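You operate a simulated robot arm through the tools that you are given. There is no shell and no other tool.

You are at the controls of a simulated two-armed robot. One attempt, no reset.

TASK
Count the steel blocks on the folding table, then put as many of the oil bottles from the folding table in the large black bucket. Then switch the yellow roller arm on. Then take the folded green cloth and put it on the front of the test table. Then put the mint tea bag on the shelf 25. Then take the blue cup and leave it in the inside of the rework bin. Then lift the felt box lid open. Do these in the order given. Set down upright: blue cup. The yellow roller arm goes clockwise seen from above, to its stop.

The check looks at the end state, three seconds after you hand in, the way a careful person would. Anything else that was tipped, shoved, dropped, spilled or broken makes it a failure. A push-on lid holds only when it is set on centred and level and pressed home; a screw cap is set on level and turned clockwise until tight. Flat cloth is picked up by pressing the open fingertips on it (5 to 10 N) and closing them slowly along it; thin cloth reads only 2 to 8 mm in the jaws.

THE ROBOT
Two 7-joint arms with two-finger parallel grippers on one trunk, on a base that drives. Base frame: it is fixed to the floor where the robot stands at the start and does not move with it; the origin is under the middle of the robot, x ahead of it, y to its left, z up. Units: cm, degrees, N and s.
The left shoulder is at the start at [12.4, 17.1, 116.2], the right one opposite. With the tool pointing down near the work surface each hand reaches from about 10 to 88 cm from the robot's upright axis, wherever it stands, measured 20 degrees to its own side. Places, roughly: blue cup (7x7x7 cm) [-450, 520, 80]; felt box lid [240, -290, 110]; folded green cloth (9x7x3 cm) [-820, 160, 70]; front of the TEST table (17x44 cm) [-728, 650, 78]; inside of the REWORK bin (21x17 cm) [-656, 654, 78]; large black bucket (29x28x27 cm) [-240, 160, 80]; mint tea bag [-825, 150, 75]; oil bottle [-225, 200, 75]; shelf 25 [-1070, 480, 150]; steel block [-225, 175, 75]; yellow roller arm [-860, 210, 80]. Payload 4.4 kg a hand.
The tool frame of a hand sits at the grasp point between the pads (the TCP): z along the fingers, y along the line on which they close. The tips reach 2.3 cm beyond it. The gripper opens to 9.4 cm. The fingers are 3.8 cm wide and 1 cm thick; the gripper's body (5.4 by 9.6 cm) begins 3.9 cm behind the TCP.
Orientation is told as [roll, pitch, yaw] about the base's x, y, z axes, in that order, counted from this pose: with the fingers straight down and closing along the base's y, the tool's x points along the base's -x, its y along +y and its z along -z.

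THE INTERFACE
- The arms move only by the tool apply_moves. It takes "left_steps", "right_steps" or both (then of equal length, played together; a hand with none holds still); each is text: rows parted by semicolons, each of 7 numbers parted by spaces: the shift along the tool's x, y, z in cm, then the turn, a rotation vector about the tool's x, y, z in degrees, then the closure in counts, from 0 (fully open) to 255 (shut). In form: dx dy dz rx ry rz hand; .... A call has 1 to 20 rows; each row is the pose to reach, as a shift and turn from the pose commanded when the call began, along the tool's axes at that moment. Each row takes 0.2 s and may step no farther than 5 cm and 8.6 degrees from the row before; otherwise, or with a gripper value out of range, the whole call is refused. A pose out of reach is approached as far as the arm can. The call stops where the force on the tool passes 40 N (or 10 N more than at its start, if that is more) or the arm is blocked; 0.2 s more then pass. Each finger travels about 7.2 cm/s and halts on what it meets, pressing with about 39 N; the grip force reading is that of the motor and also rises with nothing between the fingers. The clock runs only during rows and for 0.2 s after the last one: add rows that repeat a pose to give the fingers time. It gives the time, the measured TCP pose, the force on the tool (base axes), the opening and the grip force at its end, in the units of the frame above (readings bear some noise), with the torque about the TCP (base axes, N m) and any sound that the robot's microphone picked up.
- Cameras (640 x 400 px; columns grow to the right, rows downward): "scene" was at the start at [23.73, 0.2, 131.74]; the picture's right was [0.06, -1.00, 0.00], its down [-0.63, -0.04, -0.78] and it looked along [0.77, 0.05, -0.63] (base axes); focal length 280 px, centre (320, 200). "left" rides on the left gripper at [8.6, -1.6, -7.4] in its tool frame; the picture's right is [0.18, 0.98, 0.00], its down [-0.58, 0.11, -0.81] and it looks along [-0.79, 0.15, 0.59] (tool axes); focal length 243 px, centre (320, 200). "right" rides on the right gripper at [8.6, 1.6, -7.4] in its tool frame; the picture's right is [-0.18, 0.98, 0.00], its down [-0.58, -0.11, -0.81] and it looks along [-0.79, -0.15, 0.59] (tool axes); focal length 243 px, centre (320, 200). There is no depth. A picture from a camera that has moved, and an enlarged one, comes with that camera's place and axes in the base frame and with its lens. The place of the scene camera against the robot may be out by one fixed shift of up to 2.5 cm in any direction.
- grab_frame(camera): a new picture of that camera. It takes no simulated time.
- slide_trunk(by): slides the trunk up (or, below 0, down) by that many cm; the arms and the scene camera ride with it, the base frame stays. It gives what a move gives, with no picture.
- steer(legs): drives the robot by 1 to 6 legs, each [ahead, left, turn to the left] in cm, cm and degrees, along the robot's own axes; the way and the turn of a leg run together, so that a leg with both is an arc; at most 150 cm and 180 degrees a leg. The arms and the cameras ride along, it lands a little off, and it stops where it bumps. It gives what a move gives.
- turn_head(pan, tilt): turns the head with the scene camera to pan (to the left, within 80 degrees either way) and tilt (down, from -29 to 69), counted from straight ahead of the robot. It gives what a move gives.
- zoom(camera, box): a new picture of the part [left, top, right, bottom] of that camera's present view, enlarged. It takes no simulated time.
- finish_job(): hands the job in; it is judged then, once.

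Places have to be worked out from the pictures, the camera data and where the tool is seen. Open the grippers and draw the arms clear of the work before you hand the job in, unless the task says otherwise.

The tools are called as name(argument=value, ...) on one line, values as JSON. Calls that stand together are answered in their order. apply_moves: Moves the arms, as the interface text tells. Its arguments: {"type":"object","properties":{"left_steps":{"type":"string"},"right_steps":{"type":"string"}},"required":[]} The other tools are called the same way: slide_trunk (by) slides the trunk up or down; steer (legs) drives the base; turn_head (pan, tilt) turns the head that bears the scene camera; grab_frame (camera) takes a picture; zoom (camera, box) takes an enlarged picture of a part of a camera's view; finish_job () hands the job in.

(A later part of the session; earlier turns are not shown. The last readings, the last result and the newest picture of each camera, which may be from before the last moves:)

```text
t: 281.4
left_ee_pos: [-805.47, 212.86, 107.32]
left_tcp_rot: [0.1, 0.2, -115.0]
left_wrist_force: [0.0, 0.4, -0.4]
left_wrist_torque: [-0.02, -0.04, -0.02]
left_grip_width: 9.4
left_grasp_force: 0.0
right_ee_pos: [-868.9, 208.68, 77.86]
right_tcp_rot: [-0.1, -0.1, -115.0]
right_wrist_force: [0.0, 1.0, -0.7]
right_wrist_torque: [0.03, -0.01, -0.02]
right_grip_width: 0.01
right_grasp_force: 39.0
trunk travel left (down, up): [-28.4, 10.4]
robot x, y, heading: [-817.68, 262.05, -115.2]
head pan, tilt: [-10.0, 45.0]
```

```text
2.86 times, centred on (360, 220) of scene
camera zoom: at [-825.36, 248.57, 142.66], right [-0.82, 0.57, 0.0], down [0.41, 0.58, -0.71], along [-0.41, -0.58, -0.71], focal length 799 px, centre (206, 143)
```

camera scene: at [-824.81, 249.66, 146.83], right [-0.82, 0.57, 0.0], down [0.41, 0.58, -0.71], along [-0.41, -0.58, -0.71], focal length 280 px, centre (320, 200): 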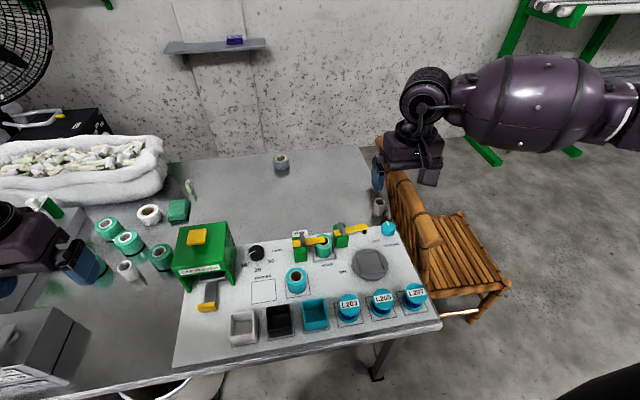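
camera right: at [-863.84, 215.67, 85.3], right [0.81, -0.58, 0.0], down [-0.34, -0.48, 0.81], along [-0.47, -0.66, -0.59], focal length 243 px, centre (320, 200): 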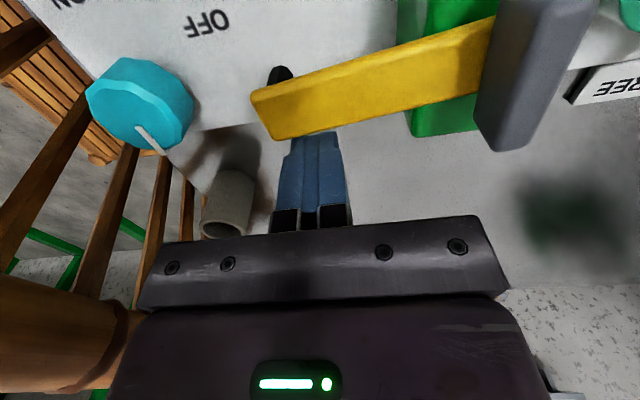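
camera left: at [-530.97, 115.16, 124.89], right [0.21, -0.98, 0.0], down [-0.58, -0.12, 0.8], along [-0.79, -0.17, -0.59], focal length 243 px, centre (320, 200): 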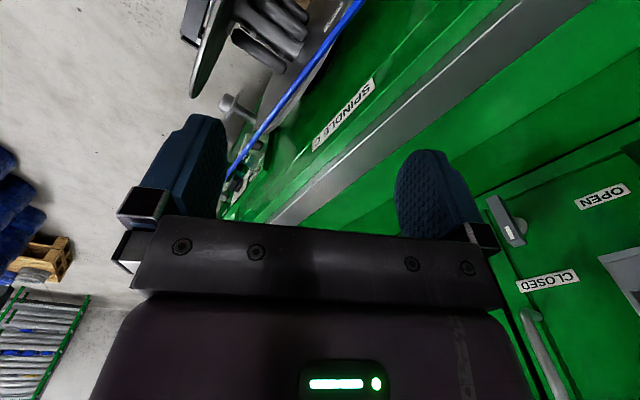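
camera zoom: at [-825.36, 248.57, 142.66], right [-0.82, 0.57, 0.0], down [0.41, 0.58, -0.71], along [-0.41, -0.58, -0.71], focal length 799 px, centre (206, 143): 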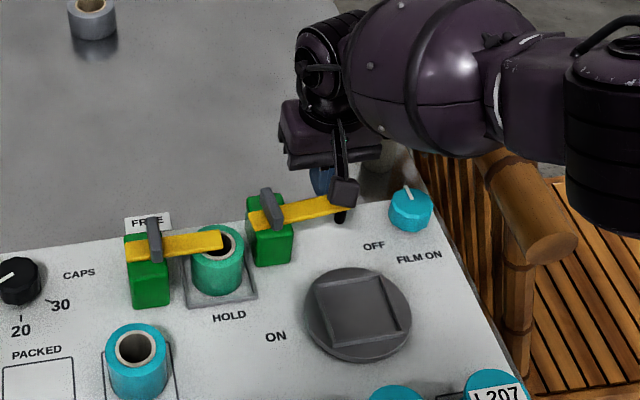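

Fingers are just behind the arm near its tip. I lower slightly and push along the first half of the arc.

apply_moves(right_steps="0 0 0.7 0 0 0 255; 0.5 0 0.7 0 0 0 255; 0.93 -0.06 0.7 0 0 0 255; 1.9 -0.4 0.7 0 0 0 255; 2.83 -0.79 0.7 0 0 0 255; 3.8 -0.95 0.7 0 0 0 255; 4.71 -1.03 0.7 0 0 0 255; 4.71 -1.03 0.7 0 0 0 255")

grab_frame(camera="right")

zoom(camera="scene", box=[280, 150, 440, 290])

```text
t: 283.1
left_ee_pos: [-805.41, 212.92, 107.35]
left_tcp_rot: [0.0, 0.2, -114.9]
left_wrist_force: [-0.2, 0.3, 0.4]
left_wrist_torque: [0.0, 0.02, 0.01]
left_grip_width: 9.44
left_grasp_force: 0.2
right_ee_pos: [-867.94, 213.28, 77.0]
right_tcp_rot: [-0.1, -0.1, -115.1]
right_wrist_force: [0.8, -1.2, 7.0]
right_wrist_torque: [0.08, -0.14, -0.05]
right_grip_width: 0.03
right_grasp_force: 38.9
trunk travel left (down, up): [-28.4, 10.4]
robot x, y, heading: [-817.63, 261.71, -115.1]
head pan, tilt: [-10.0, 45.0]
```

```text
taken
camera right: at [-862.77, 220.37, 84.55], right [0.81, -0.58, 0.0], down [-0.34, -0.48, 0.81], along [-0.47, -0.66, -0.59], focal length 243 px, centre (320, 200)
```

right: 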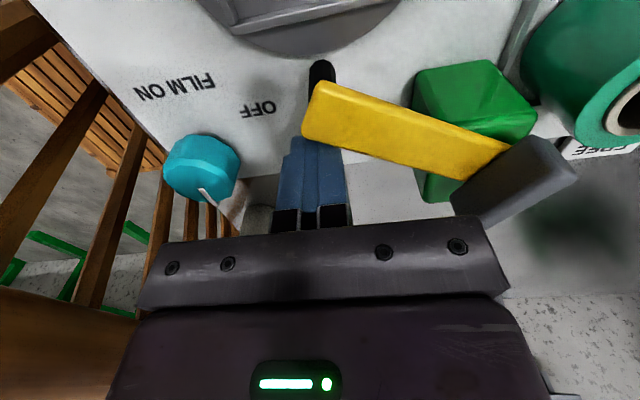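

```text
2.86 times, centred on (360, 220) of scene
camera zoom: at [-825.28, 248.57, 142.67], right [-0.82, 0.57, 0.0], down [0.41, 0.58, -0.71], along [-0.41, -0.58, -0.71], focal length 799 px, centre (206, 143)
```

zoom: 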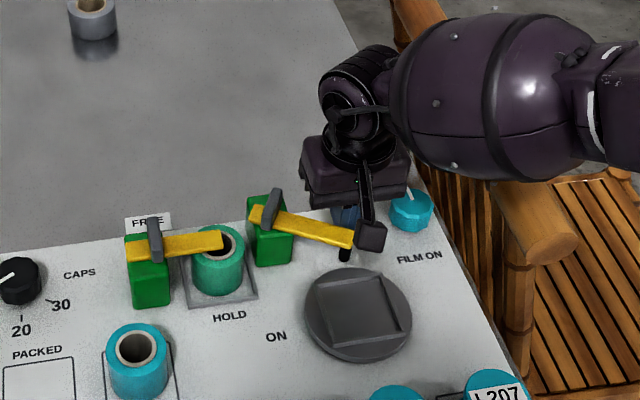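

The arm is turning as wanted, but the right forearm hangs close above the chair rail. I lift the hand, back the base off a little (to straighten the arm), raise the trunk and then resume.

apply_moves(right_steps="-0.5 0 -2 0 0 0 255; -0.5 0 -6 0 0 0 255; -0.5 0 -10 0 0 0 255; -0.5 0 -14 0 0 0 255; -0.5 0 -14 0 0 0 255")

steer(legs=[[-8, 4, 0]])

slide_trunk(by=3)

zoom(camera="scene", box=[260, 120, 460, 290])

```text
t: 284.4
left_ee_pos: [-805.5, 212.95, 107.3]
left_tcp_rot: [0.0, 0.2, -114.8]
left_wrist_force: [0.0, -0.3, 0.1]
left_wrist_torque: [0.01, 0.01, -0.03]
left_grip_width: 9.41
left_grasp_force: 0.1
right_ee_pos: [-868.09, 212.8, 91.11]
right_tcp_rot: [-0.1, -0.1, -115.1]
right_wrist_force: [-0.1, -0.2, -0.4]
right_wrist_torque: [-0.01, -0.03, 0.01]
right_grip_width: 0.01
right_grasp_force: 38.8
trunk travel left (down, up): [-28.4, 10.4]
robot x, y, heading: [-817.67, 262.03, -115.1]
head pan, tilt: [-10.0, 45.0]
```

```text
t: 285.4
left_ee_pos: [-798.4, 218.41, 107.38]
left_tcp_rot: [0.0, 0.1, -114.8]
left_wrist_force: [0.5, -0.3, 0.4]
left_wrist_torque: [0.01, 0.03, 0.02]
left_grip_width: 9.4
left_grasp_force: 0.1
right_ee_pos: [-860.94, 218.16, 91.09]
right_tcp_rot: [-0.2, 0.0, -115.0]
right_wrist_force: [0.4, 0.8, 0.4]
right_wrist_torque: [-0.02, 0.0, 0.01]
right_grip_width: 0.01
right_grasp_force: 39.1
trunk travel left (down, up): [-28.4, 10.4]
robot x, y, heading: [-810.45, 267.47, -115.1]
head pan, tilt: [-10.0, 45.0]
```

```text
t: 286.2
left_ee_pos: [-798.44, 218.25, 110.29]
left_tcp_rot: [-0.1, 0.2, -114.8]
left_wrist_force: [0.0, -0.1, -0.5]
left_wrist_torque: [0.03, 0.02, -0.02]
left_grip_width: 9.38
left_grasp_force: 0.1
right_ee_pos: [-861.23, 218.14, 93.85]
right_tcp_rot: [-0.1, 0.1, -114.9]
right_wrist_force: [0.0, 0.3, -0.3]
right_wrist_torque: [0.04, -0.03, 0.0]
right_grip_width: 0.0
right_grasp_force: 39.3
trunk travel left (down, up): [-31.4, 7.4]
robot x, y, heading: [-810.55, 267.18, -115.3]
head pan, tilt: [-10.0, 45.0]
```

```text
2.35 times, centred on (360, 205) of scene
camera zoom: at [-818.06, 254.78, 145.77], right [-0.82, 0.57, 0.0], down [0.41, 0.58, -0.71], along [-0.41, -0.58, -0.71], focal length 658 px, centre (226, 188)
```

zoom: 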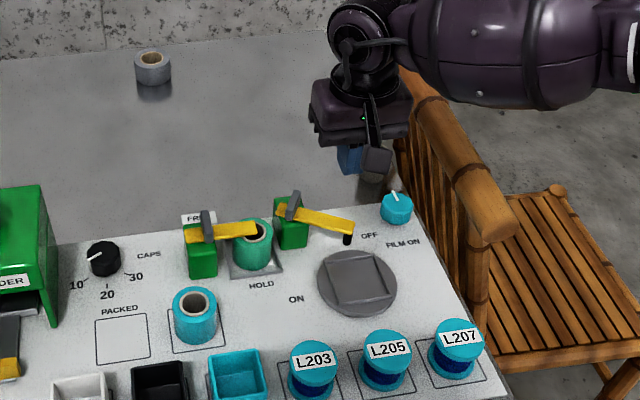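

apply_moves(right_steps="-2.6 -1.5 0 0 0 0 255; -5.2 -3 0 0 0 0 255; -7.8 -4.4 0 0 0 0 255; -7.8 -4.4 4 0 0 0 255; -7.8 -4.4 8 0 0 0 255; -7.8 -4.4 12 0 0 0 255; -7.8 -4.4 15 0 0 0 255; -7.8 -4.4 16.6 0 0 0 255; -7.8 -4.4 16.6 0 0 0 255")

grab_frame(camera="right")

zoom(camera="scene", box=[260, 120, 460, 290])

```text
t: 288.2
left_ee_pos: [-798.4, 218.4, 110.36]
left_tcp_rot: [0.1, 0.2, -114.8]
left_wrist_force: [1.0, 0.1, 0.5]
left_wrist_torque: [0.0, -0.01, -0.03]
left_grip_width: 9.39
left_grasp_force: 0.1
right_ee_pos: [-866.67, 215.77, 80.94]
right_tcp_rot: [-0.2, -0.1, -115.1]
right_wrist_force: [-0.4, -0.1, 0.8]
right_wrist_torque: [-0.03, -0.01, 0.0]
right_grip_width: 0.02
right_grasp_force: 38.8
right hand out of reach, approached as far as the arm can: row 5, 6, 7, 8, 9
trunk travel left (down, up): [-31.4, 7.4]
robot x, y, heading: [-810.65, 267.55, -115.0]
head pan, tilt: [-10.0, 45.0]
```

```text
taken
camera right: at [-861.49, 222.91, 88.53], right [0.81, -0.58, 0.0], down [-0.34, -0.48, 0.81], along [-0.47, -0.66, -0.59], focal length 243 px, centre (320, 200)
```

right: 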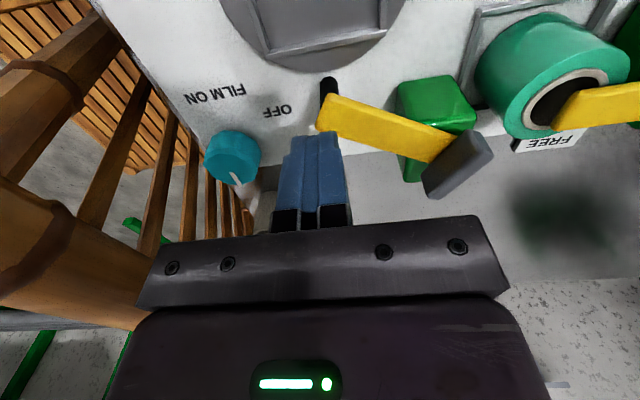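

```text
2.35 times, centred on (360, 205) of scene
camera zoom: at [-817.99, 254.87, 145.79], right [-0.82, 0.57, 0.0], down [0.41, 0.58, -0.71], along [-0.41, -0.58, -0.71], focal length 658 px, centre (226, 188)
```

zoom: 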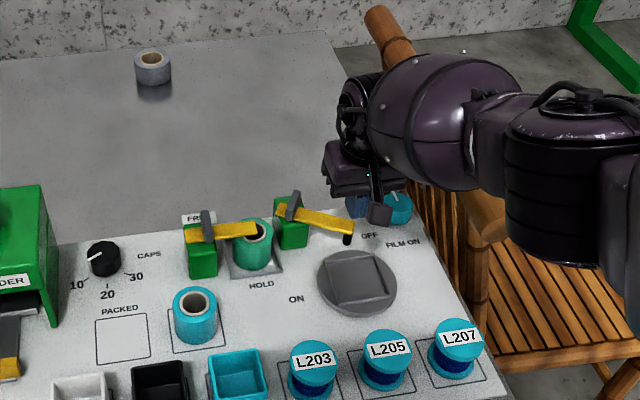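

Slightly out of reach; I raise 4 cm, advance the base 3.5 cm and try again.

apply_moves(right_steps="0 0 -2 0 0 0 255; 0 0 -5 0 0 0 255; 0 0 -5 0 0 0 255")

steer(legs=[[3.5, 0, 0]])

grab_frame(camera="right")

```text
t: 289.0
left_ee_pos: [-798.55, 218.39, 110.41]
left_tcp_rot: [-0.1, 0.2, -114.8]
left_wrist_force: [-0.2, -0.8, 0.3]
left_wrist_torque: [0.04, 0.01, 0.0]
left_grip_width: 9.38
left_grasp_force: 0.2
right_ee_pos: [-866.83, 216.06, 85.92]
right_tcp_rot: [-0.1, 0.0, -115.0]
right_wrist_force: [0.9, -0.1, -0.9]
right_wrist_torque: [0.01, 0.0, 0.01]
right_grip_width: 0.0
right_grasp_force: 38.7
trunk travel left (down, up): [-31.4, 7.4]
robot x, y, heading: [-811.16, 267.4, -115.1]
head pan, tilt: [-10.0, 45.0]
```

```text
t: 289.9
left_ee_pos: [-800.08, 214.88, 110.26]
left_tcp_rot: [0.0, 0.2, -114.7]
left_wrist_force: [-1.1, -0.5, -0.3]
left_wrist_torque: [0.05, -0.01, 0.01]
left_grip_width: 9.4
left_grasp_force: 0.0
right_ee_pos: [-868.37, 212.82, 85.88]
right_tcp_rot: [-0.1, 0.1, -115.1]
right_wrist_force: [0.5, -0.1, -0.8]
right_wrist_torque: [0.01, -0.01, -0.04]
right_grip_width: 0.0
right_grasp_force: 38.7
trunk travel left (down, up): [-31.4, 7.4]
robot x, y, heading: [-811.91, 264.25, -115.0]
head pan, tilt: [-10.0, 45.0]
```

```text
taken
camera right: at [-863.22, 219.8, 93.33], right [0.81, -0.58, 0.0], down [-0.34, -0.48, 0.81], along [-0.47, -0.65, -0.59], focal length 243 px, centre (320, 200)
```

right: 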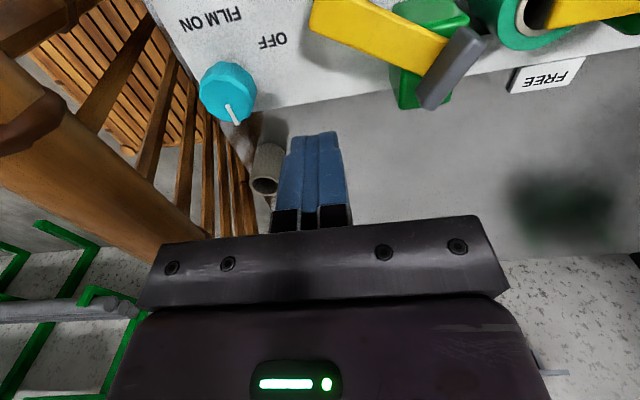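

slide_trunk(by=-5)

apply_moves(right_steps="0 0 1 0 0 0 255; 0 0 2.5 0 0 0 255; 0 0 3.8 0 0 0 255; 0 0 3.8 0 0 0 255")

zoom(camera="scene", box=[260, 120, 460, 290])

```text
t: 290.8
left_ee_pos: [-800.0, 215.21, 105.43]
left_tcp_rot: [0.0, 0.1, -114.7]
left_wrist_force: [-0.3, -0.3, 0.5]
left_wrist_torque: [-0.02, 0.0, 0.01]
left_grip_width: 9.39
left_grasp_force: 0.1
right_ee_pos: [-868.37, 212.77, 81.05]
right_tcp_rot: [-0.1, -0.2, -115.0]
right_wrist_force: [-0.2, 0.2, 1.1]
right_wrist_torque: [0.0, -0.01, 0.03]
right_grip_width: 0.02
right_grasp_force: 38.8
trunk travel left (down, up): [-26.4, 12.4]
robot x, y, heading: [-812.52, 264.34, -115.0]
head pan, tilt: [-10.0, 45.0]
```

```text
t: 291.8
left_ee_pos: [-799.81, 215.1, 105.29]
left_tcp_rot: [0.1, 0.2, -114.8]
left_wrist_force: [0.3, -0.6, 0.6]
left_wrist_torque: [-0.01, -0.03, -0.02]
left_grip_width: 9.4
left_grasp_force: 0.1
right_ee_pos: [-868.42, 212.87, 77.1]
right_tcp_rot: [0.0, 0.0, -114.9]
right_wrist_force: [0.6, 0.5, 0.1]
right_wrist_torque: [0.0, -0.01, 0.03]
right_grip_width: 0.0
right_grasp_force: 39.0
trunk travel left (down, up): [-26.4, 12.4]
robot x, y, heading: [-812.39, 264.38, -114.9]
head pan, tilt: [-10.0, 45.0]
```

```text
2.35 times, centred on (360, 205) of scene
camera zoom: at [-820.36, 249.81, 140.55], right [-0.82, 0.57, 0.0], down [0.41, 0.58, -0.71], along [-0.41, -0.58, -0.71], focal length 658 px, centre (226, 188)
```

zoom: 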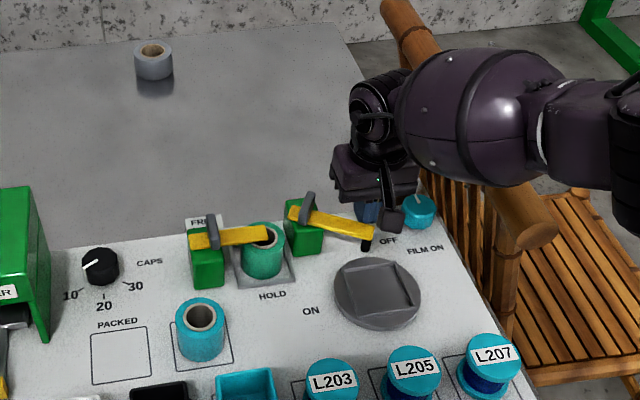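

In place. Continuing the arc toward ON.

apply_moves(right_steps="0.9 0.25 0 0 0 0 255; 1.7 0.54 0 0 0 0 255; 2.65 0.77 0 0 0 0 255; 3.6 1.2 0 0 0 0 255; 4.57 1.75 0 0 0 0 255; 5.4 2.5 0 0 0 0 255; 5.4 2.5 0 0 0 0 255")

grab_frame(camera="right")

zoom(camera="scene", box=[260, 120, 460, 290])

```text
t: 293.1
left_ee_pos: [-800.09, 215.12, 105.26]
left_tcp_rot: [0.1, 0.3, -114.7]
left_wrist_force: [1.0, 0.8, 0.0]
left_wrist_torque: [-0.01, 0.0, 0.02]
left_grip_width: 9.37
left_grasp_force: 0.1
right_ee_pos: [-865.58, 216.03, 77.37]
right_tcp_rot: [-0.7, -0.9, -115.4]
right_wrist_force: [-13.7, -9.5, -8.0]
right_wrist_torque: [-0.17, 0.23, 0.02]
right_grip_width: 0.0
right_grasp_force: 39.2
trunk travel left (down, up): [-26.4, 12.4]
robot x, y, heading: [-812.26, 264.3, -114.9]
head pan, tilt: [-10.0, 45.0]
stopped in row 6 (right hand): the force on the tool passed its limit at 48 N (the readings are from after the stop); the commanded pose is now the measured one
```

```text
taken
camera right: at [-860.2, 223.14, 84.8], right [0.81, -0.59, -0.01], down [-0.33, -0.47, 0.82], along [-0.48, -0.66, -0.58], focal length 243 px, centre (320, 200)
```

right: 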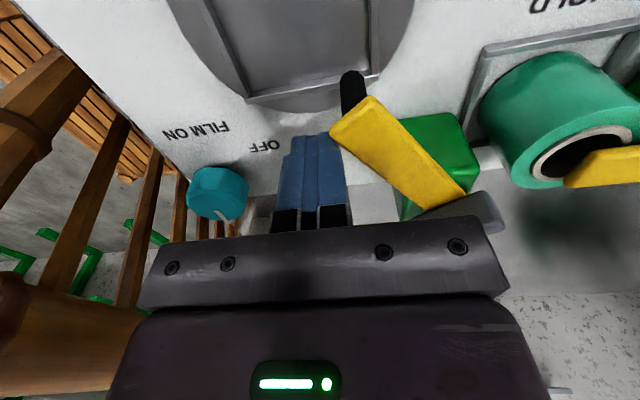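

```text
2.35 times, centred on (360, 205) of scene
camera zoom: at [-820.49, 249.7, 140.53], right [-0.82, 0.57, 0.0], down [0.41, 0.58, -0.71], along [-0.4, -0.58, -0.71], focal length 658 px, centre (226, 188)
```

zoom: 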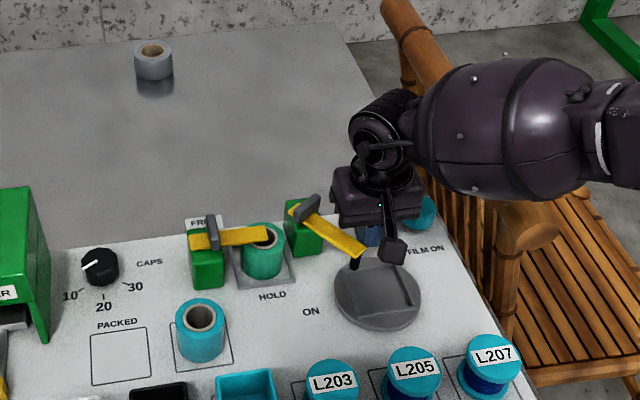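

The push met >40 N at about 108°. I look closely: either the finger touches the raised turntable frame or the arm has met something.

zoom(camera="right", box=[180, 0, 500, 230])

zoom(camera="scene", box=[330, 190, 410, 270])

```text
1.74 times, centred on (340, 115) of right
camera zoom: at [-860.2, 223.14, 84.8], right [0.81, -0.59, -0.01], down [-0.33, -0.47, 0.82], along [-0.48, -0.66, -0.58], focal length 422 px, centre (285, 348)
```

zoom: 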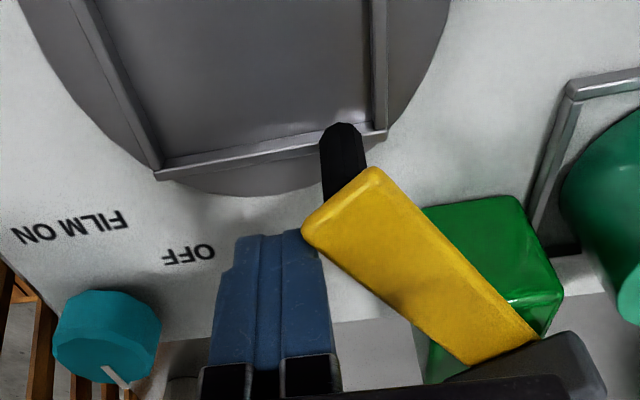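

```text
5.00 times, centred on (370, 230) of scene
camera zoom: at [-820.49, 249.7, 140.53], right [-0.82, 0.57, 0.0], down [0.41, 0.58, -0.71], along [-0.4, -0.58, -0.71], focal length 1399 px, centre (70, 50)
```

zoom: 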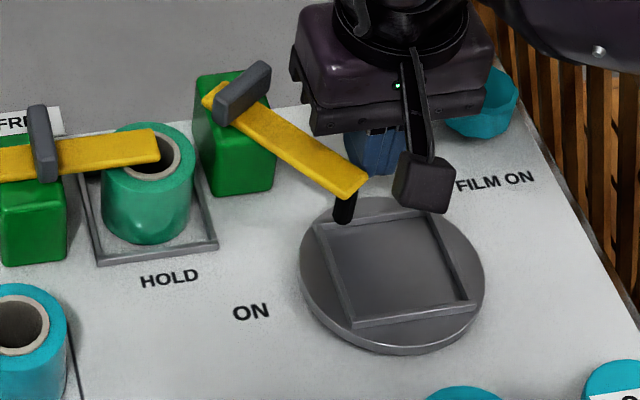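

The board surface is z≈70.4 so finger and roller clear the turntable; I'll back off a touch and push again slowly along the tangent, watching the force.

apply_moves(right_steps="-0.5 -0.5 0 0.7 0.9 0.4 255; -0.5 -0.5 0 0.7 0.9 0.4 255; 0 0 0 0.7 0.9 0.4 255; 0.3 0.3 0 0.7 0.9 0.4 255; 0.3 0.3 0 0.7 0.9 0.4 255")

apply_moves(right_steps="0.15 0.15 0 0 0 0 255; 0.3 0.3 0 0 0 0 255; 0.45 0.45 0 0 0 0 255; 0.45 0.45 0 0 0 0 255")

```text
t: 294.4
left_ee_pos: [-800.14, 214.94, 105.33]
left_tcp_rot: [0.1, 0.3, -114.6]
left_wrist_force: [-0.9, -0.6, 0.3]
left_wrist_torque: [0.02, 0.03, -0.01]
left_grip_width: 9.41
left_grasp_force: 0.0
right_ee_pos: [-865.57, 216.0, 77.65]
right_tcp_rot: [-1.4, -0.4, -116.1]
right_wrist_force: [-12.0, -7.6, -4.2]
right_wrist_torque: [-0.11, 0.18, -0.02]
right_grip_width: 0.02
right_grasp_force: 39.0
trunk travel left (down, up): [-26.4, 12.4]
robot x, y, heading: [-812.41, 264.23, -115.0]
head pan, tilt: [-10.0, 45.0]
stopped in row 5 (right hand): the force on the tool passed its limit at 41 N (the readings are from after the stop); the commanded pose is now the measured one
```

```text
t: 295.2
left_ee_pos: [-800.28, 214.99, 105.27]
left_tcp_rot: [0.2, 0.3, -114.8]
left_wrist_force: [0.0, 0.1, -0.3]
left_wrist_torque: [0.01, 0.01, -0.01]
left_grip_width: 9.41
left_grasp_force: 0.1
right_ee_pos: [-865.43, 216.07, 77.82]
right_tcp_rot: [-1.8, -1.0, -116.3]
right_wrist_force: [-13.9, -8.2, -7.4]
right_wrist_torque: [-0.16, 0.26, 0.07]
right_grip_width: 0.0
right_grasp_force: 39.0
trunk travel left (down, up): [-26.4, 12.4]
robot x, y, heading: [-812.1, 264.02, -115.1]
head pan, tilt: [-10.0, 45.0]
stopped in row 4 (right hand): the force on the tool passed its limit at 42 N (the readings are from after the stop); the commanded pose is now the measured one
```

The arm resists firmly at one spot (≈3 N·m without motion), which suggests a stop. I retreat the hand up and away to inspect the arm's position.

apply_moves(right_steps="-1 -0.5 0 1.8 1 1.3 255; -1.5 -0.8 -2 1.8 1 1.3 255; -1.5 -0.8 -6 1.8 1 1.3 255; -1.5 -0.8 -10 1.8 1 1.3 255; -1.5 -0.8 -14 1.8 1 1.3 255; -1.5 -0.8 -18 1.8 1 1.3 255; -1.5 -0.8 -18 1.8 1 1.3 255")

grab_frame(camera="right")

zoom(camera="scene", box=[300, 190, 420, 280])

```text
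t: 296.8
left_ee_pos: [-800.17, 214.97, 105.24]
left_tcp_rot: [0.0, 0.2, -114.7]
left_wrist_force: [-1.1, -0.9, -0.2]
left_wrist_torque: [0.03, -0.01, 0.01]
left_grip_width: 9.41
left_grasp_force: 0.1
right_ee_pos: [-865.87, 215.19, 95.99]
right_tcp_rot: [-3.4, 0.2, -117.5]
right_wrist_force: [-0.9, -0.2, 0.1]
right_wrist_torque: [0.01, 0.01, -0.01]
right_grip_width: 0.0
right_grasp_force: 39.4
trunk travel left (down, up): [-26.4, 12.4]
robot x, y, heading: [-812.77, 264.09, -115.1]
head pan, tilt: [-10.0, 45.0]
```

```text
taken
camera right: at [-860.02, 221.86, 103.45], right [0.79, -0.62, -0.06], down [-0.32, -0.49, 0.81], along [-0.53, -0.62, -0.58], focal length 243 px, centre (320, 200)
```

right: 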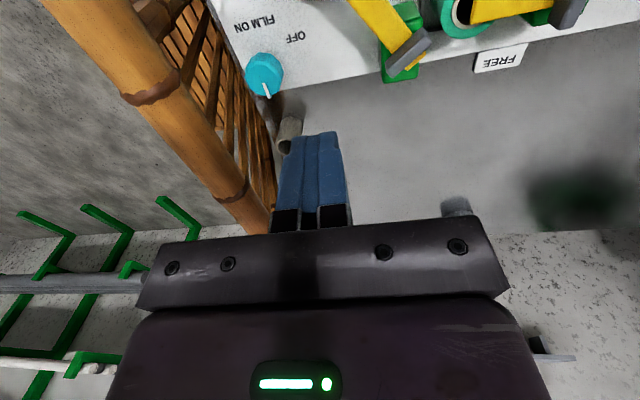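

```text
4.44 times, centred on (360, 235) of scene
camera zoom: at [-820.52, 249.65, 140.53], right [-0.82, 0.57, 0.0], down [0.41, 0.58, -0.71], along [-0.41, -0.58, -0.71], focal length 1243 px, centre (142, 44)
```

zoom: 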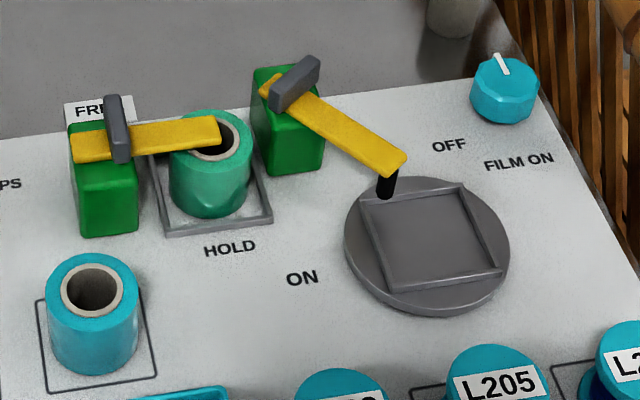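

The arm rests with its roller just inside the frame on the turntable. I back the hand up for a better overhead look (also correcting its tilt).

apply_moves(right_steps="4 0 -1 -1.2 0 -1 255; 8 0 -2 -2.4 0 -2 255; 12 0 -3 -3.4 0 -2.5 255; 15 0 -4 -3.4 0 -2.5 255; 15 0 -4 -3.4 0 -2.5 255")

grab_frame(camera="right")

zoom(camera="right", box=[240, 20, 460, 170])

```text
t: 298.0
left_ee_pos: [-800.12, 215.02, 105.21]
left_tcp_rot: [0.0, 0.1, -114.8]
left_wrist_force: [-1.2, 0.1, -0.4]
left_wrist_torque: [0.01, 0.0, -0.02]
left_grip_width: 9.4
left_grasp_force: 0.0
right_ee_pos: [-858.85, 228.33, 99.66]
right_tcp_rot: [0.1, 0.2, -115.1]
right_wrist_force: [-1.0, -0.2, 0.4]
right_wrist_torque: [-0.02, 0.03, 0.02]
right_grip_width: 0.0
right_grasp_force: 39.6
trunk travel left (down, up): [-26.4, 12.4]
robot x, y, heading: [-812.41, 264.29, -114.9]
head pan, tilt: [-10.0, 45.0]
```

```text
taken
camera right: at [-853.82, 235.41, 107.32], right [0.81, -0.58, 0.0], down [-0.35, -0.48, 0.8], along [-0.47, -0.65, -0.59], focal length 243 px, centre (320, 200)
```

right: 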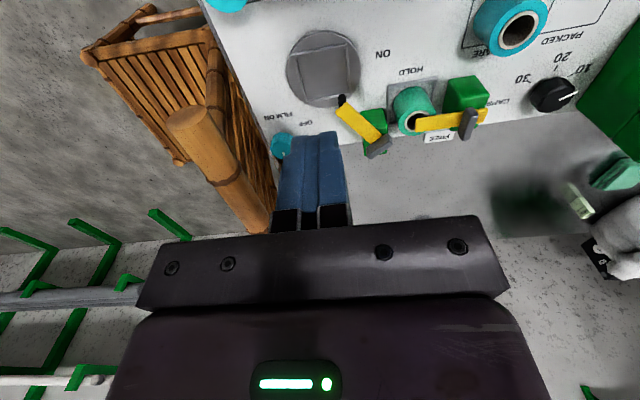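

```text
2.67 times, centred on (350, 95) of right
camera zoom: at [-853.82, 235.41, 107.32], right [0.81, -0.58, 0.0], down [-0.35, -0.48, 0.8], along [-0.47, -0.65, -0.59], focal length 647 px, centre (240, 480)
```

zoom: 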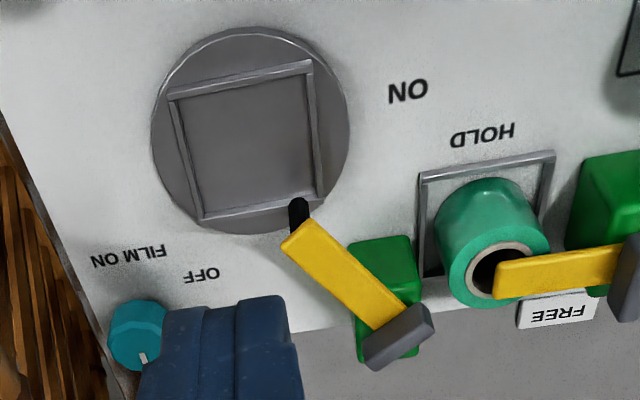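

From overhead the roller has swung past the frame's edge bar and sits inside the frame, rotated ~58° and held by a firm stop, so the roller arm is ON. Next the cloth and tea bag, which lie far back on the bench (~60-70 cm from its front edge). I retract and look under the bench to see how far the base can go in.

apply_moves(right_steps="3 0 -2 0 0 0 0; 6 0 -4 0 0 0 0; 9 0 -6 0 0 0 0; 9 0 -8 0 0 0 0; 9 0 -8 0 0 0 0")

steer(legs=[[-35, 0, 0]])

turn_head(pan=0, tilt=45)

grab_frame(camera="scene")

```text
t: 299.2
left_ee_pos: [-800.13, 214.99, 105.25]
left_tcp_rot: [0.0, 0.2, -114.8]
left_wrist_force: [0.5, -0.3, 0.1]
left_wrist_torque: [0.01, -0.01, 0.01]
left_grip_width: 9.39
left_grasp_force: 0.1
right_ee_pos: [-855.18, 236.45, 108.03]
right_tcp_rot: [0.1, 0.2, -114.9]
right_wrist_force: [-0.2, -0.5, 0.2]
right_wrist_torque: [-0.01, -0.04, 0.02]
right_grip_width: 9.37
right_grasp_force: 0.1
trunk travel left (down, up): [-26.4, 12.4]
robot x, y, heading: [-812.12, 263.83, -114.9]
head pan, tilt: [-10.0, 45.0]
```

```text
t: 301.4
left_ee_pos: [-785.29, 246.63, 105.38]
left_tcp_rot: [0.1, 0.2, -114.6]
left_wrist_force: [0.1, -0.4, -0.1]
left_wrist_torque: [-0.04, 0.0, -0.01]
left_grip_width: 9.41
left_grasp_force: 0.0
right_ee_pos: [-840.43, 267.96, 108.04]
right_tcp_rot: [0.1, 0.2, -114.9]
right_wrist_force: [0.0, 0.5, 0.5]
right_wrist_torque: [-0.03, -0.01, 0.0]
right_grip_width: 9.43
right_grasp_force: 0.0
trunk travel left (down, up): [-26.4, 12.4]
robot x, y, heading: [-797.72, 295.49, -114.8]
head pan, tilt: [-10.0, 45.0]
```

```text
t: 302.2
left_ee_pos: [-785.29, 246.71, 105.36]
left_tcp_rot: [0.1, 0.2, -114.6]
left_wrist_force: [0.0, -0.7, -0.5]
left_wrist_torque: [0.0, -0.02, 0.03]
left_grip_width: 9.38
left_grasp_force: 0.1
right_ee_pos: [-840.41, 267.74, 107.99]
right_tcp_rot: [0.2, 0.3, -114.9]
right_wrist_force: [0.6, 0.4, 0.1]
right_wrist_torque: [0.01, -0.02, 0.01]
right_grip_width: 9.4
right_grasp_force: 0.0
trunk travel left (down, up): [-26.4, 12.4]
robot x, y, heading: [-797.59, 295.22, -114.9]
head pan, tilt: [0.0, 45.0]
```

```text
taken
camera scene: at [-804.53, 280.6, 140.54], right [-0.91, 0.42, 0.0], down [0.3, 0.64, -0.71], along [-0.3, -0.64, -0.71], focal length 280 px, centre (320, 200)
```

scene: 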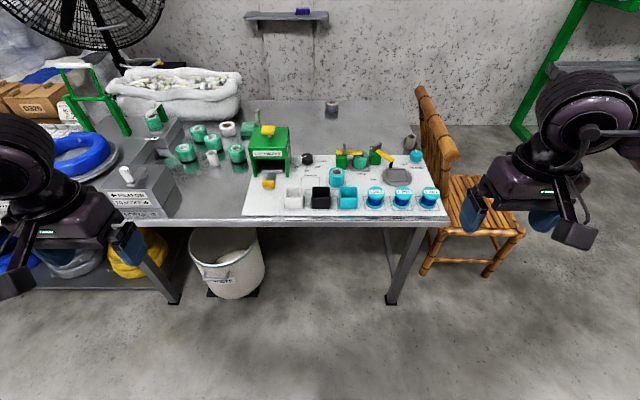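

Under the bench the floor is free except the white bucket set ~13 cm in, so the base can go ~12 cm under the edge. I align square to the bench and move to its front where the left arm points at the cloth.

steer(legs=[[0, 12, 2.4], [38, 0, 0]])

turn_head(pan=8, tilt=40)

grab_frame(camera="scene")

grab_frame(camera="left")

```text
t: 305.9
left_ee_pos: [-786.38, 206.98, 105.33]
left_tcp_rot: [-0.1, 0.2, -111.8]
left_wrist_force: [0.3, 0.6, -0.3]
left_wrist_torque: [0.02, -0.03, 0.03]
left_grip_width: 9.39
left_grasp_force: 0.1
right_ee_pos: [-842.49, 225.29, 108.02]
right_tcp_rot: [0.1, 0.3, -111.8]
right_wrist_force: [-0.4, -0.6, -0.2]
right_wrist_torque: [0.0, 0.0, 0.0]
right_grip_width: 9.41
right_grasp_force: 0.0
trunk travel left (down, up): [-26.4, 12.4]
robot x, y, heading: [-801.34, 255.65, -112.2]
head pan, tilt: [0.0, 45.0]
```

```text
t: 306.6
left_ee_pos: [-786.33, 206.93, 105.38]
left_tcp_rot: [-0.1, 0.2, -111.6]
left_wrist_force: [0.6, 0.5, 0.7]
left_wrist_torque: [0.01, 0.03, -0.02]
left_grip_width: 9.42
left_grasp_force: 0.1
right_ee_pos: [-842.54, 225.38, 107.95]
right_tcp_rot: [0.0, 0.2, -111.9]
right_wrist_force: [-0.5, 0.2, -0.2]
right_wrist_torque: [-0.03, -0.01, -0.01]
right_grip_width: 9.4
right_grasp_force: 0.1
trunk travel left (down, up): [-26.4, 12.4]
robot x, y, heading: [-800.98, 255.42, -112.0]
head pan, tilt: [8.0, 40.0]
```

```text
taken
camera scene: at [-806.27, 239.17, 141.27], right [-0.97, 0.24, 0.0], down [0.16, 0.62, -0.77], along [-0.18, -0.74, -0.64], focal length 280 px, centre (320, 200)
```

scene: 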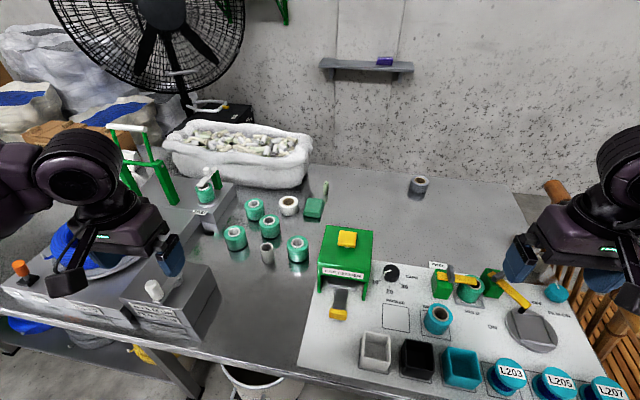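

```text
taken
camera left: at [-784.75, 215.42, 112.9], right [0.98, -0.19, 0.0], down [-0.12, -0.58, 0.8], along [-0.15, -0.79, -0.59], focal length 243 px, centre (320, 200)
```

left: 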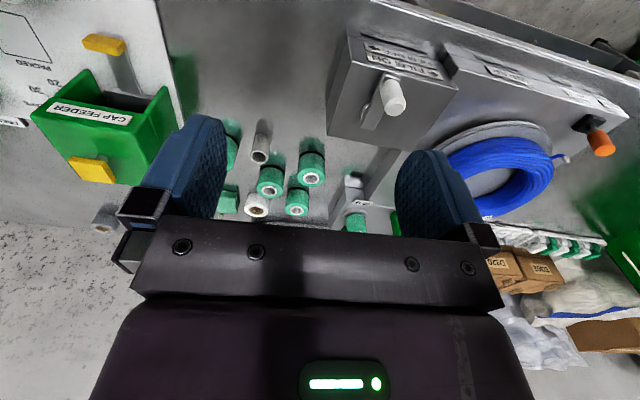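

zoom(camera="scene", box=[220, 165, 370, 275])

```text
3.64 times, centred on (295, 220) of scene
camera zoom: at [-806.27, 239.17, 141.27], right [-0.97, 0.24, 0.0], down [0.16, 0.62, -0.77], along [-0.18, -0.74, -0.64], focal length 1017 px, centre (411, 127)
```

zoom: 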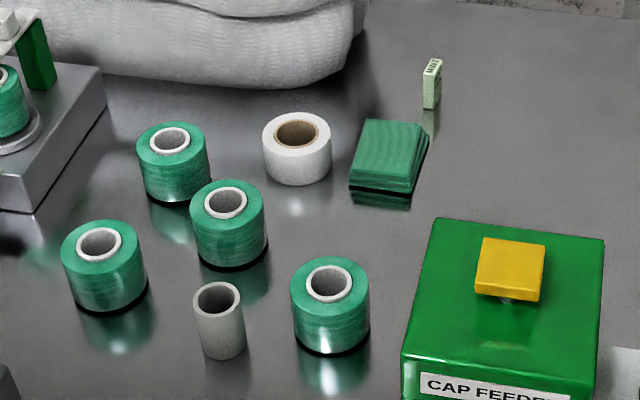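

Cloth pad centre ≈(-822,165.4), top z≈73, about 7 cm wide across my jaw direction, with a tape roll ~2 cm to its left; tea bag stands at ≈(-828.5,157). I advance 13 cm and lower the trunk.

steer(legs=[[13, 0, 0]])

slide_trunk(by=-11)

grab_frame(camera="scene")

grab_frame(camera="left")

```text
t: 307.8
left_ee_pos: [-789.69, 198.64, 105.49]
left_tcp_rot: [0.1, 0.0, -111.2]
left_wrist_force: [0.6, 0.8, 0.3]
left_wrist_torque: [-0.04, 0.02, 0.01]
left_grip_width: 9.39
left_grasp_force: 0.0
right_ee_pos: [-845.84, 216.69, 108.07]
right_tcp_rot: [0.1, 0.1, -111.5]
right_wrist_force: [0.2, 0.3, 1.1]
right_wrist_torque: [-0.06, 0.0, 0.02]
right_grip_width: 9.4
right_grasp_force: 0.2
trunk travel left (down, up): [-26.4, 12.4]
robot x, y, heading: [-804.81, 247.05, -111.5]
head pan, tilt: [8.0, 40.0]
stopped in leg 1: the robot was blocked; the commanded pose is now the measured one
```

```text
t: 309.2
left_ee_pos: [-789.81, 198.29, 91.18]
left_tcp_rot: [0.2, 6.9, -111.3]
left_wrist_force: [1.4, 0.3, 0.5]
left_wrist_torque: [-0.02, 0.03, -0.05]
left_grip_width: 9.39
left_grasp_force: 0.0
right_ee_pos: [-845.89, 216.37, 96.11]
right_tcp_rot: [0.1, 2.0, -111.5]
right_wrist_force: [0.7, 0.4, -0.2]
right_wrist_torque: [-0.02, 0.0, 0.04]
right_grip_width: 9.36
right_grasp_force: 0.1
trunk travel left (down, up): [-15.4, 23.4]
robot x, y, heading: [-804.75, 246.97, -111.7]
head pan, tilt: [8.0, 40.0]
```

```text
taken
camera scene: at [-813.14, 222.24, 129.26], right [-0.97, 0.23, 0.0], down [0.15, 0.62, -0.77], along [-0.18, -0.75, -0.64], focal length 280 px, centre (320, 200)
```

scene: 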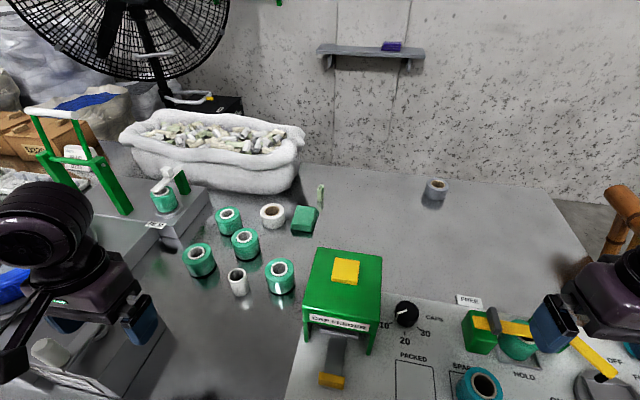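

```text
taken
camera left: at [-788.6, 205.88, 99.57], right [0.98, -0.19, 0.02], down [-0.14, -0.67, 0.73], along [-0.12, -0.72, -0.68], focal length 243 px, centre (320, 200)
```

left: 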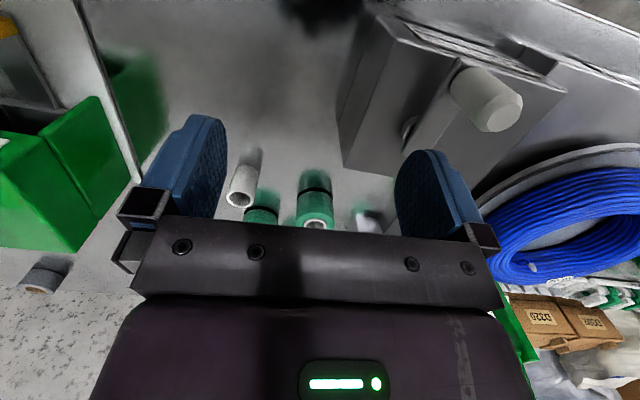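

The base stops at the bench edge (nothing disturbed). I'll reach with the tool tilted forward. First I level and raise the left hand.

apply_moves(left_steps="0 0 -2 0 -3.5 0 0; 0 0 -4 0 -6.9 0 0; 0 0 -4 0 -6.9 0 0", right_steps="0 0 -2 0 -1 0 0; 0 0 -4 0 -2 0 0; 0 0 -4 0 -2 0 0")

zoom(camera="scene", box=[250, 170, 350, 250])

```text
t: 310.0
left_ee_pos: [-789.35, 196.73, 93.27]
left_tcp_rot: [0.1, 2.4, -111.3]
left_wrist_force: [0.3, 0.2, -0.6]
left_wrist_torque: [0.01, -0.02, 0.0]
left_grip_width: 9.42
left_grasp_force: 0.0
left hand out of reach, approached as far as the arm can: row 1, 2, 3
right_ee_pos: [-845.37, 215.34, 100.18]
right_tcp_rot: [0.2, 0.1, -111.6]
right_wrist_force: [0.6, 0.3, -0.6]
right_wrist_torque: [0.0, -0.01, 0.0]
right_grip_width: 9.41
right_grasp_force: 0.0
right hand out of reach, approached as far as the arm can: row 2, 3
trunk travel left (down, up): [-15.4, 23.4]
robot x, y, heading: [-804.7, 246.71, -111.5]
head pan, tilt: [8.0, 40.0]
```

```text
5.00 times, centred on (300, 210) of scene
camera zoom: at [-813.28, 222.14, 129.2], right [-0.97, 0.23, 0.0], down [0.15, 0.62, -0.77], along [-0.18, -0.74, -0.64], focal length 1399 px, centre (420, 150)
```

zoom: 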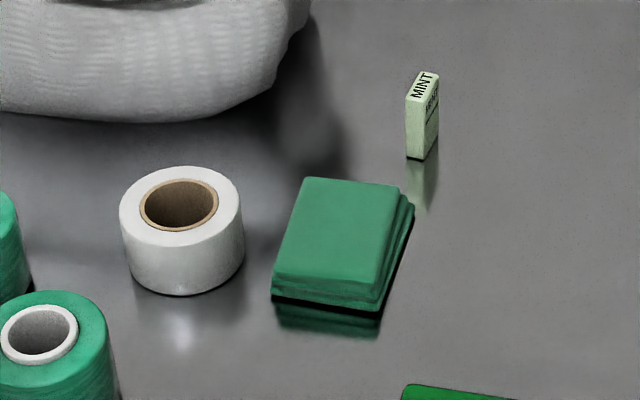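

Pad measured: about 6.7×8.5 cm, centre ≈(-822.2,165.5), edges aligned with az 248°, tape roll 2.6 cm to its left. I move the left hand above it, tilting 15° forward, jaws at ~8.6 cm.

apply_moves(left_steps="-4.1 -1.95 0 0 -1.7 0 22; -8.2 -3.9 0 0 -3.5 0 22; -12.3 -5.85 0 0 -5.2 0 22; -16.4 -7.8 0 0 -7 0 22; -20.5 -9.75 0 0 -8.7 0 22; -24.6 -11.7 0 0 -10.5 0.2 22; -28.7 -13.6 0.5 0 -12.2 0.4 22; -32.8 -15.6 1 0 -14 0.6 22; -36.9 -17.5 1.3 0 -15.7 0.7 22; -41 -19.5 1.6 0 -17.4 0.7 22; -41 -19.5 1.6 0 -17.4 0.7 22")

grab_frame(camera="left")

zoom(camera="scene", box=[220, 120, 380, 250])

```text
t: 312.4
left_ee_pos: [-822.49, 165.36, 91.38]
left_tcp_rot: [0.3, -17.3, -112.0]
left_wrist_force: [0.5, 0.8, 0.1]
left_wrist_torque: [0.02, 0.02, 0.03]
left_grip_width: 8.58
left_grasp_force: 0.1
right_ee_pos: [-845.2, 215.39, 100.22]
right_tcp_rot: [0.3, 0.1, -111.6]
right_wrist_force: [0.5, 0.5, 0.1]
right_wrist_torque: [0.02, -0.02, -0.01]
right_grip_width: 9.38
right_grasp_force: 0.1
trunk travel left (down, up): [-15.4, 23.4]
robot x, y, heading: [-804.9, 246.97, -111.5]
head pan, tilt: [8.0, 40.0]
```

```text
taken
camera left: at [-820.19, 175.58, 95.95], right [0.98, -0.2, -0.05], down [-0.02, -0.33, 0.94], along [-0.21, -0.92, -0.33], focal length 243 px, centre (320, 200)
```

left: 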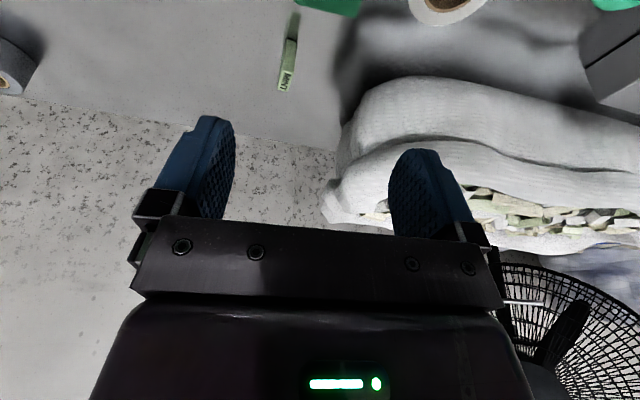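

```text
3.08 times, centred on (300, 185) of scene
camera zoom: at [-813.19, 222.12, 129.21], right [-0.97, 0.23, 0.0], down [0.15, 0.62, -0.77], along [-0.18, -0.74, -0.64], focal length 861 px, centre (382, 246)
```

zoom: 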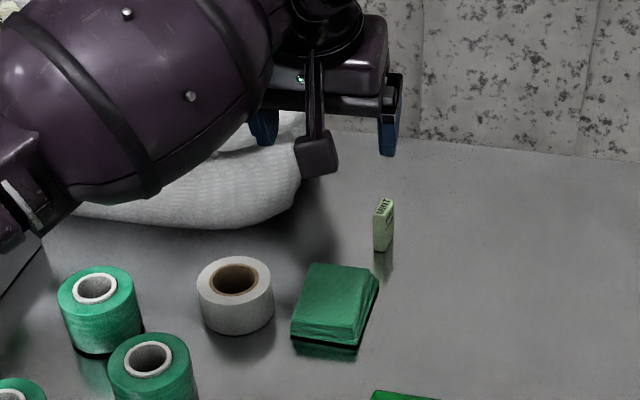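

I descend straight down to z≈80 first and check alignment.

apply_moves(left_steps="0.9 0 2.9 0 0 0 22; 1.8 0 5.8 0 0 0 22; 2.7 0 8.7 0 0 0 22; 3.38 0 10.9 0 0 0 22; 3.38 0 10.9 0 0 0 22")

grab_frame(camera="left")

zoom(camera="scene", box=[240, 150, 360, 250])

```text
t: 313.6
left_ee_pos: [-822.34, 165.37, 79.98]
left_tcp_rot: [0.3, -17.5, -112.0]
left_wrist_force: [-0.3, -1.0, -0.7]
left_wrist_torque: [-0.01, 0.01, -0.01]
left_grip_width: 8.58
left_grasp_force: 0.0
right_ee_pos: [-845.28, 215.34, 100.29]
right_tcp_rot: [0.2, 0.1, -111.7]
right_wrist_force: [0.3, 0.6, -0.3]
right_wrist_torque: [0.01, -0.03, 0.0]
right_grip_width: 9.4
right_grasp_force: 0.1
trunk travel left (down, up): [-15.4, 23.4]
robot x, y, heading: [-804.89, 247.08, -111.5]
head pan, tilt: [8.0, 40.0]
```

```text
taken
camera left: at [-820.12, 175.6, 84.58], right [0.98, -0.2, -0.05], down [-0.02, -0.33, 0.94], along [-0.21, -0.92, -0.33], focal length 243 px, centre (320, 200)
```

left: 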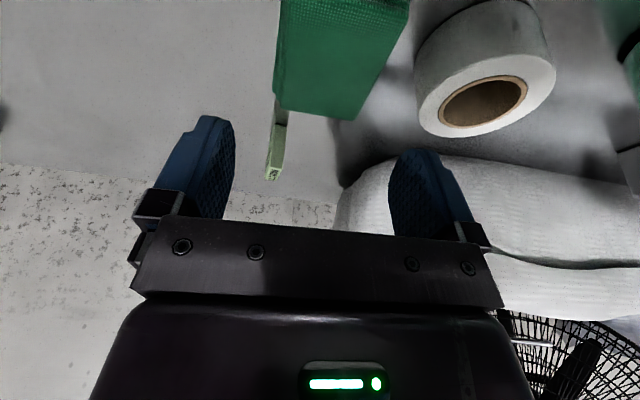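

```text
4.00 times, centred on (300, 200) of scene
camera zoom: at [-813.2, 222.13, 129.21], right [-0.97, 0.23, 0.0], down [0.15, 0.62, -0.77], along [-0.18, -0.74, -0.64], focal length 1119 px, centre (400, 200)
```

zoom: 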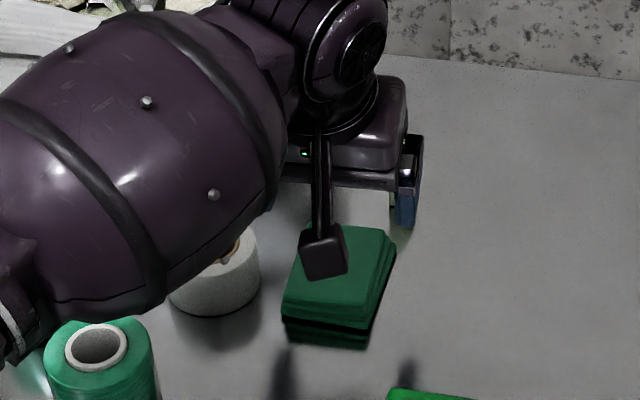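

apply_moves(left_steps="0.6 -0.2 1.9 0 0 0 22; 1.2 -0.2 3.8 0 0 0 22; 1.6 -0.2 5.2 0 0 0 22; 1.84 -0.2 5.95 0 0 0 22; 1.84 -0.2 5.95 0 0 0 22")

grab_frame(camera="left")

zoom(camera="scene", box=[240, 150, 360, 250])

```text
t: 314.8
left_ee_pos: [-822.61, 165.64, 73.81]
left_tcp_rot: [0.2, -17.4, -112.0]
left_wrist_force: [-0.3, -0.7, -0.4]
left_wrist_torque: [-0.01, -0.01, 0.0]
left_grip_width: 8.57
left_grasp_force: 0.0
right_ee_pos: [-845.21, 215.43, 100.28]
right_tcp_rot: [0.2, 0.1, -111.6]
right_wrist_force: [0.5, 0.0, -0.1]
right_wrist_torque: [0.02, 0.02, -0.04]
right_grip_width: 9.38
right_grasp_force: 0.0
trunk travel left (down, up): [-15.4, 23.4]
robot x, y, heading: [-804.87, 246.31, -111.7]
head pan, tilt: [8.0, 40.0]
```

```text
taken
camera left: at [-820.28, 175.81, 78.47], right [0.98, -0.2, -0.05], down [-0.02, -0.33, 0.94], along [-0.21, -0.92, -0.33], focal length 243 px, centre (320, 200)
```

left: 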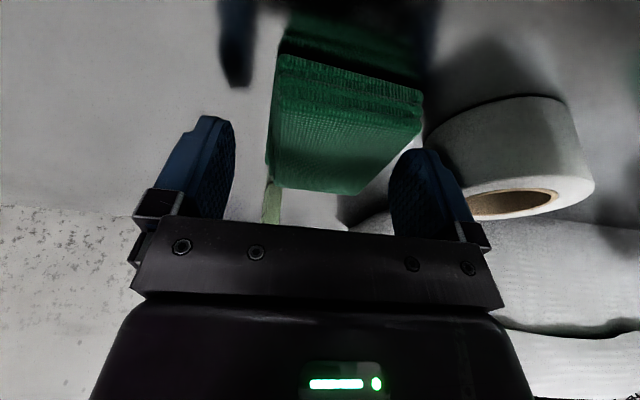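

```text
4.00 times, centred on (300, 200) of scene
camera zoom: at [-813.21, 222.11, 129.2], right [-0.97, 0.23, 0.0], down [0.15, 0.62, -0.77], along [-0.18, -0.74, -0.64], focal length 1119 px, centre (400, 200)
```

zoom: 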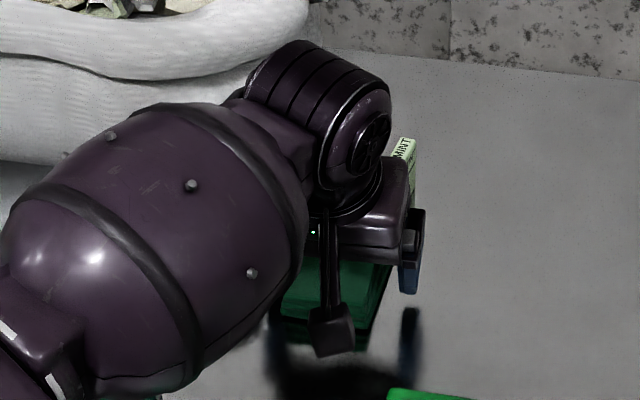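

The pad lies between the fingers. I close slowly.

apply_moves(left_steps="0 0 0 0 0 0 45; 0 0 0 0 0 0 65; 0 0 0 0 0 0 85; 0 0 0 0 0 0 105; 0 0 0 0 0 0 125; 0 0 0 0 0 0 145; 0 0 0 0 0 0 160; 0 0 0 0 0 0 160")

grab_frame(camera="left")

```text
t: 316.6
left_ee_pos: [-822.64, 165.62, 73.96]
left_tcp_rot: [0.3, -17.4, -111.9]
left_wrist_force: [0.4, -0.8, -1.3]
left_wrist_torque: [-0.02, -0.03, 0.0]
left_grip_width: 6.39
left_grasp_force: 39.3
right_ee_pos: [-845.26, 215.23, 100.16]
right_tcp_rot: [0.1, 0.1, -111.6]
right_wrist_force: [0.4, 0.0, -0.7]
right_wrist_torque: [-0.01, -0.01, 0.02]
right_grip_width: 9.39
right_grasp_force: 0.1
trunk travel left (down, up): [-15.4, 23.4]
robot x, y, heading: [-804.39, 247.17, -111.6]
head pan, tilt: [8.0, 40.0]
```

```text
taken
camera left: at [-820.29, 175.81, 78.48], right [0.98, -0.2, -0.05], down [-0.02, -0.33, 0.94], along [-0.21, -0.92, -0.33], focal length 243 px, centre (320, 200)
```

left: 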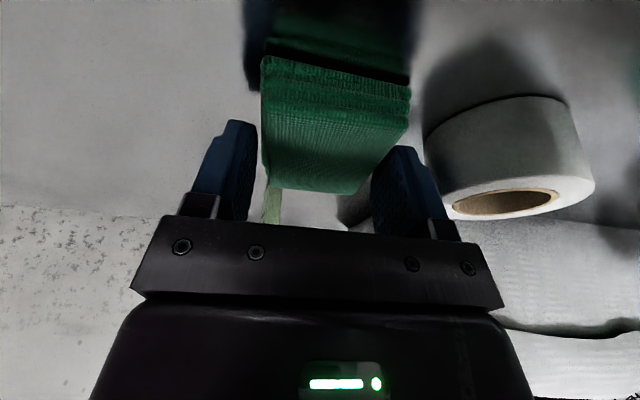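

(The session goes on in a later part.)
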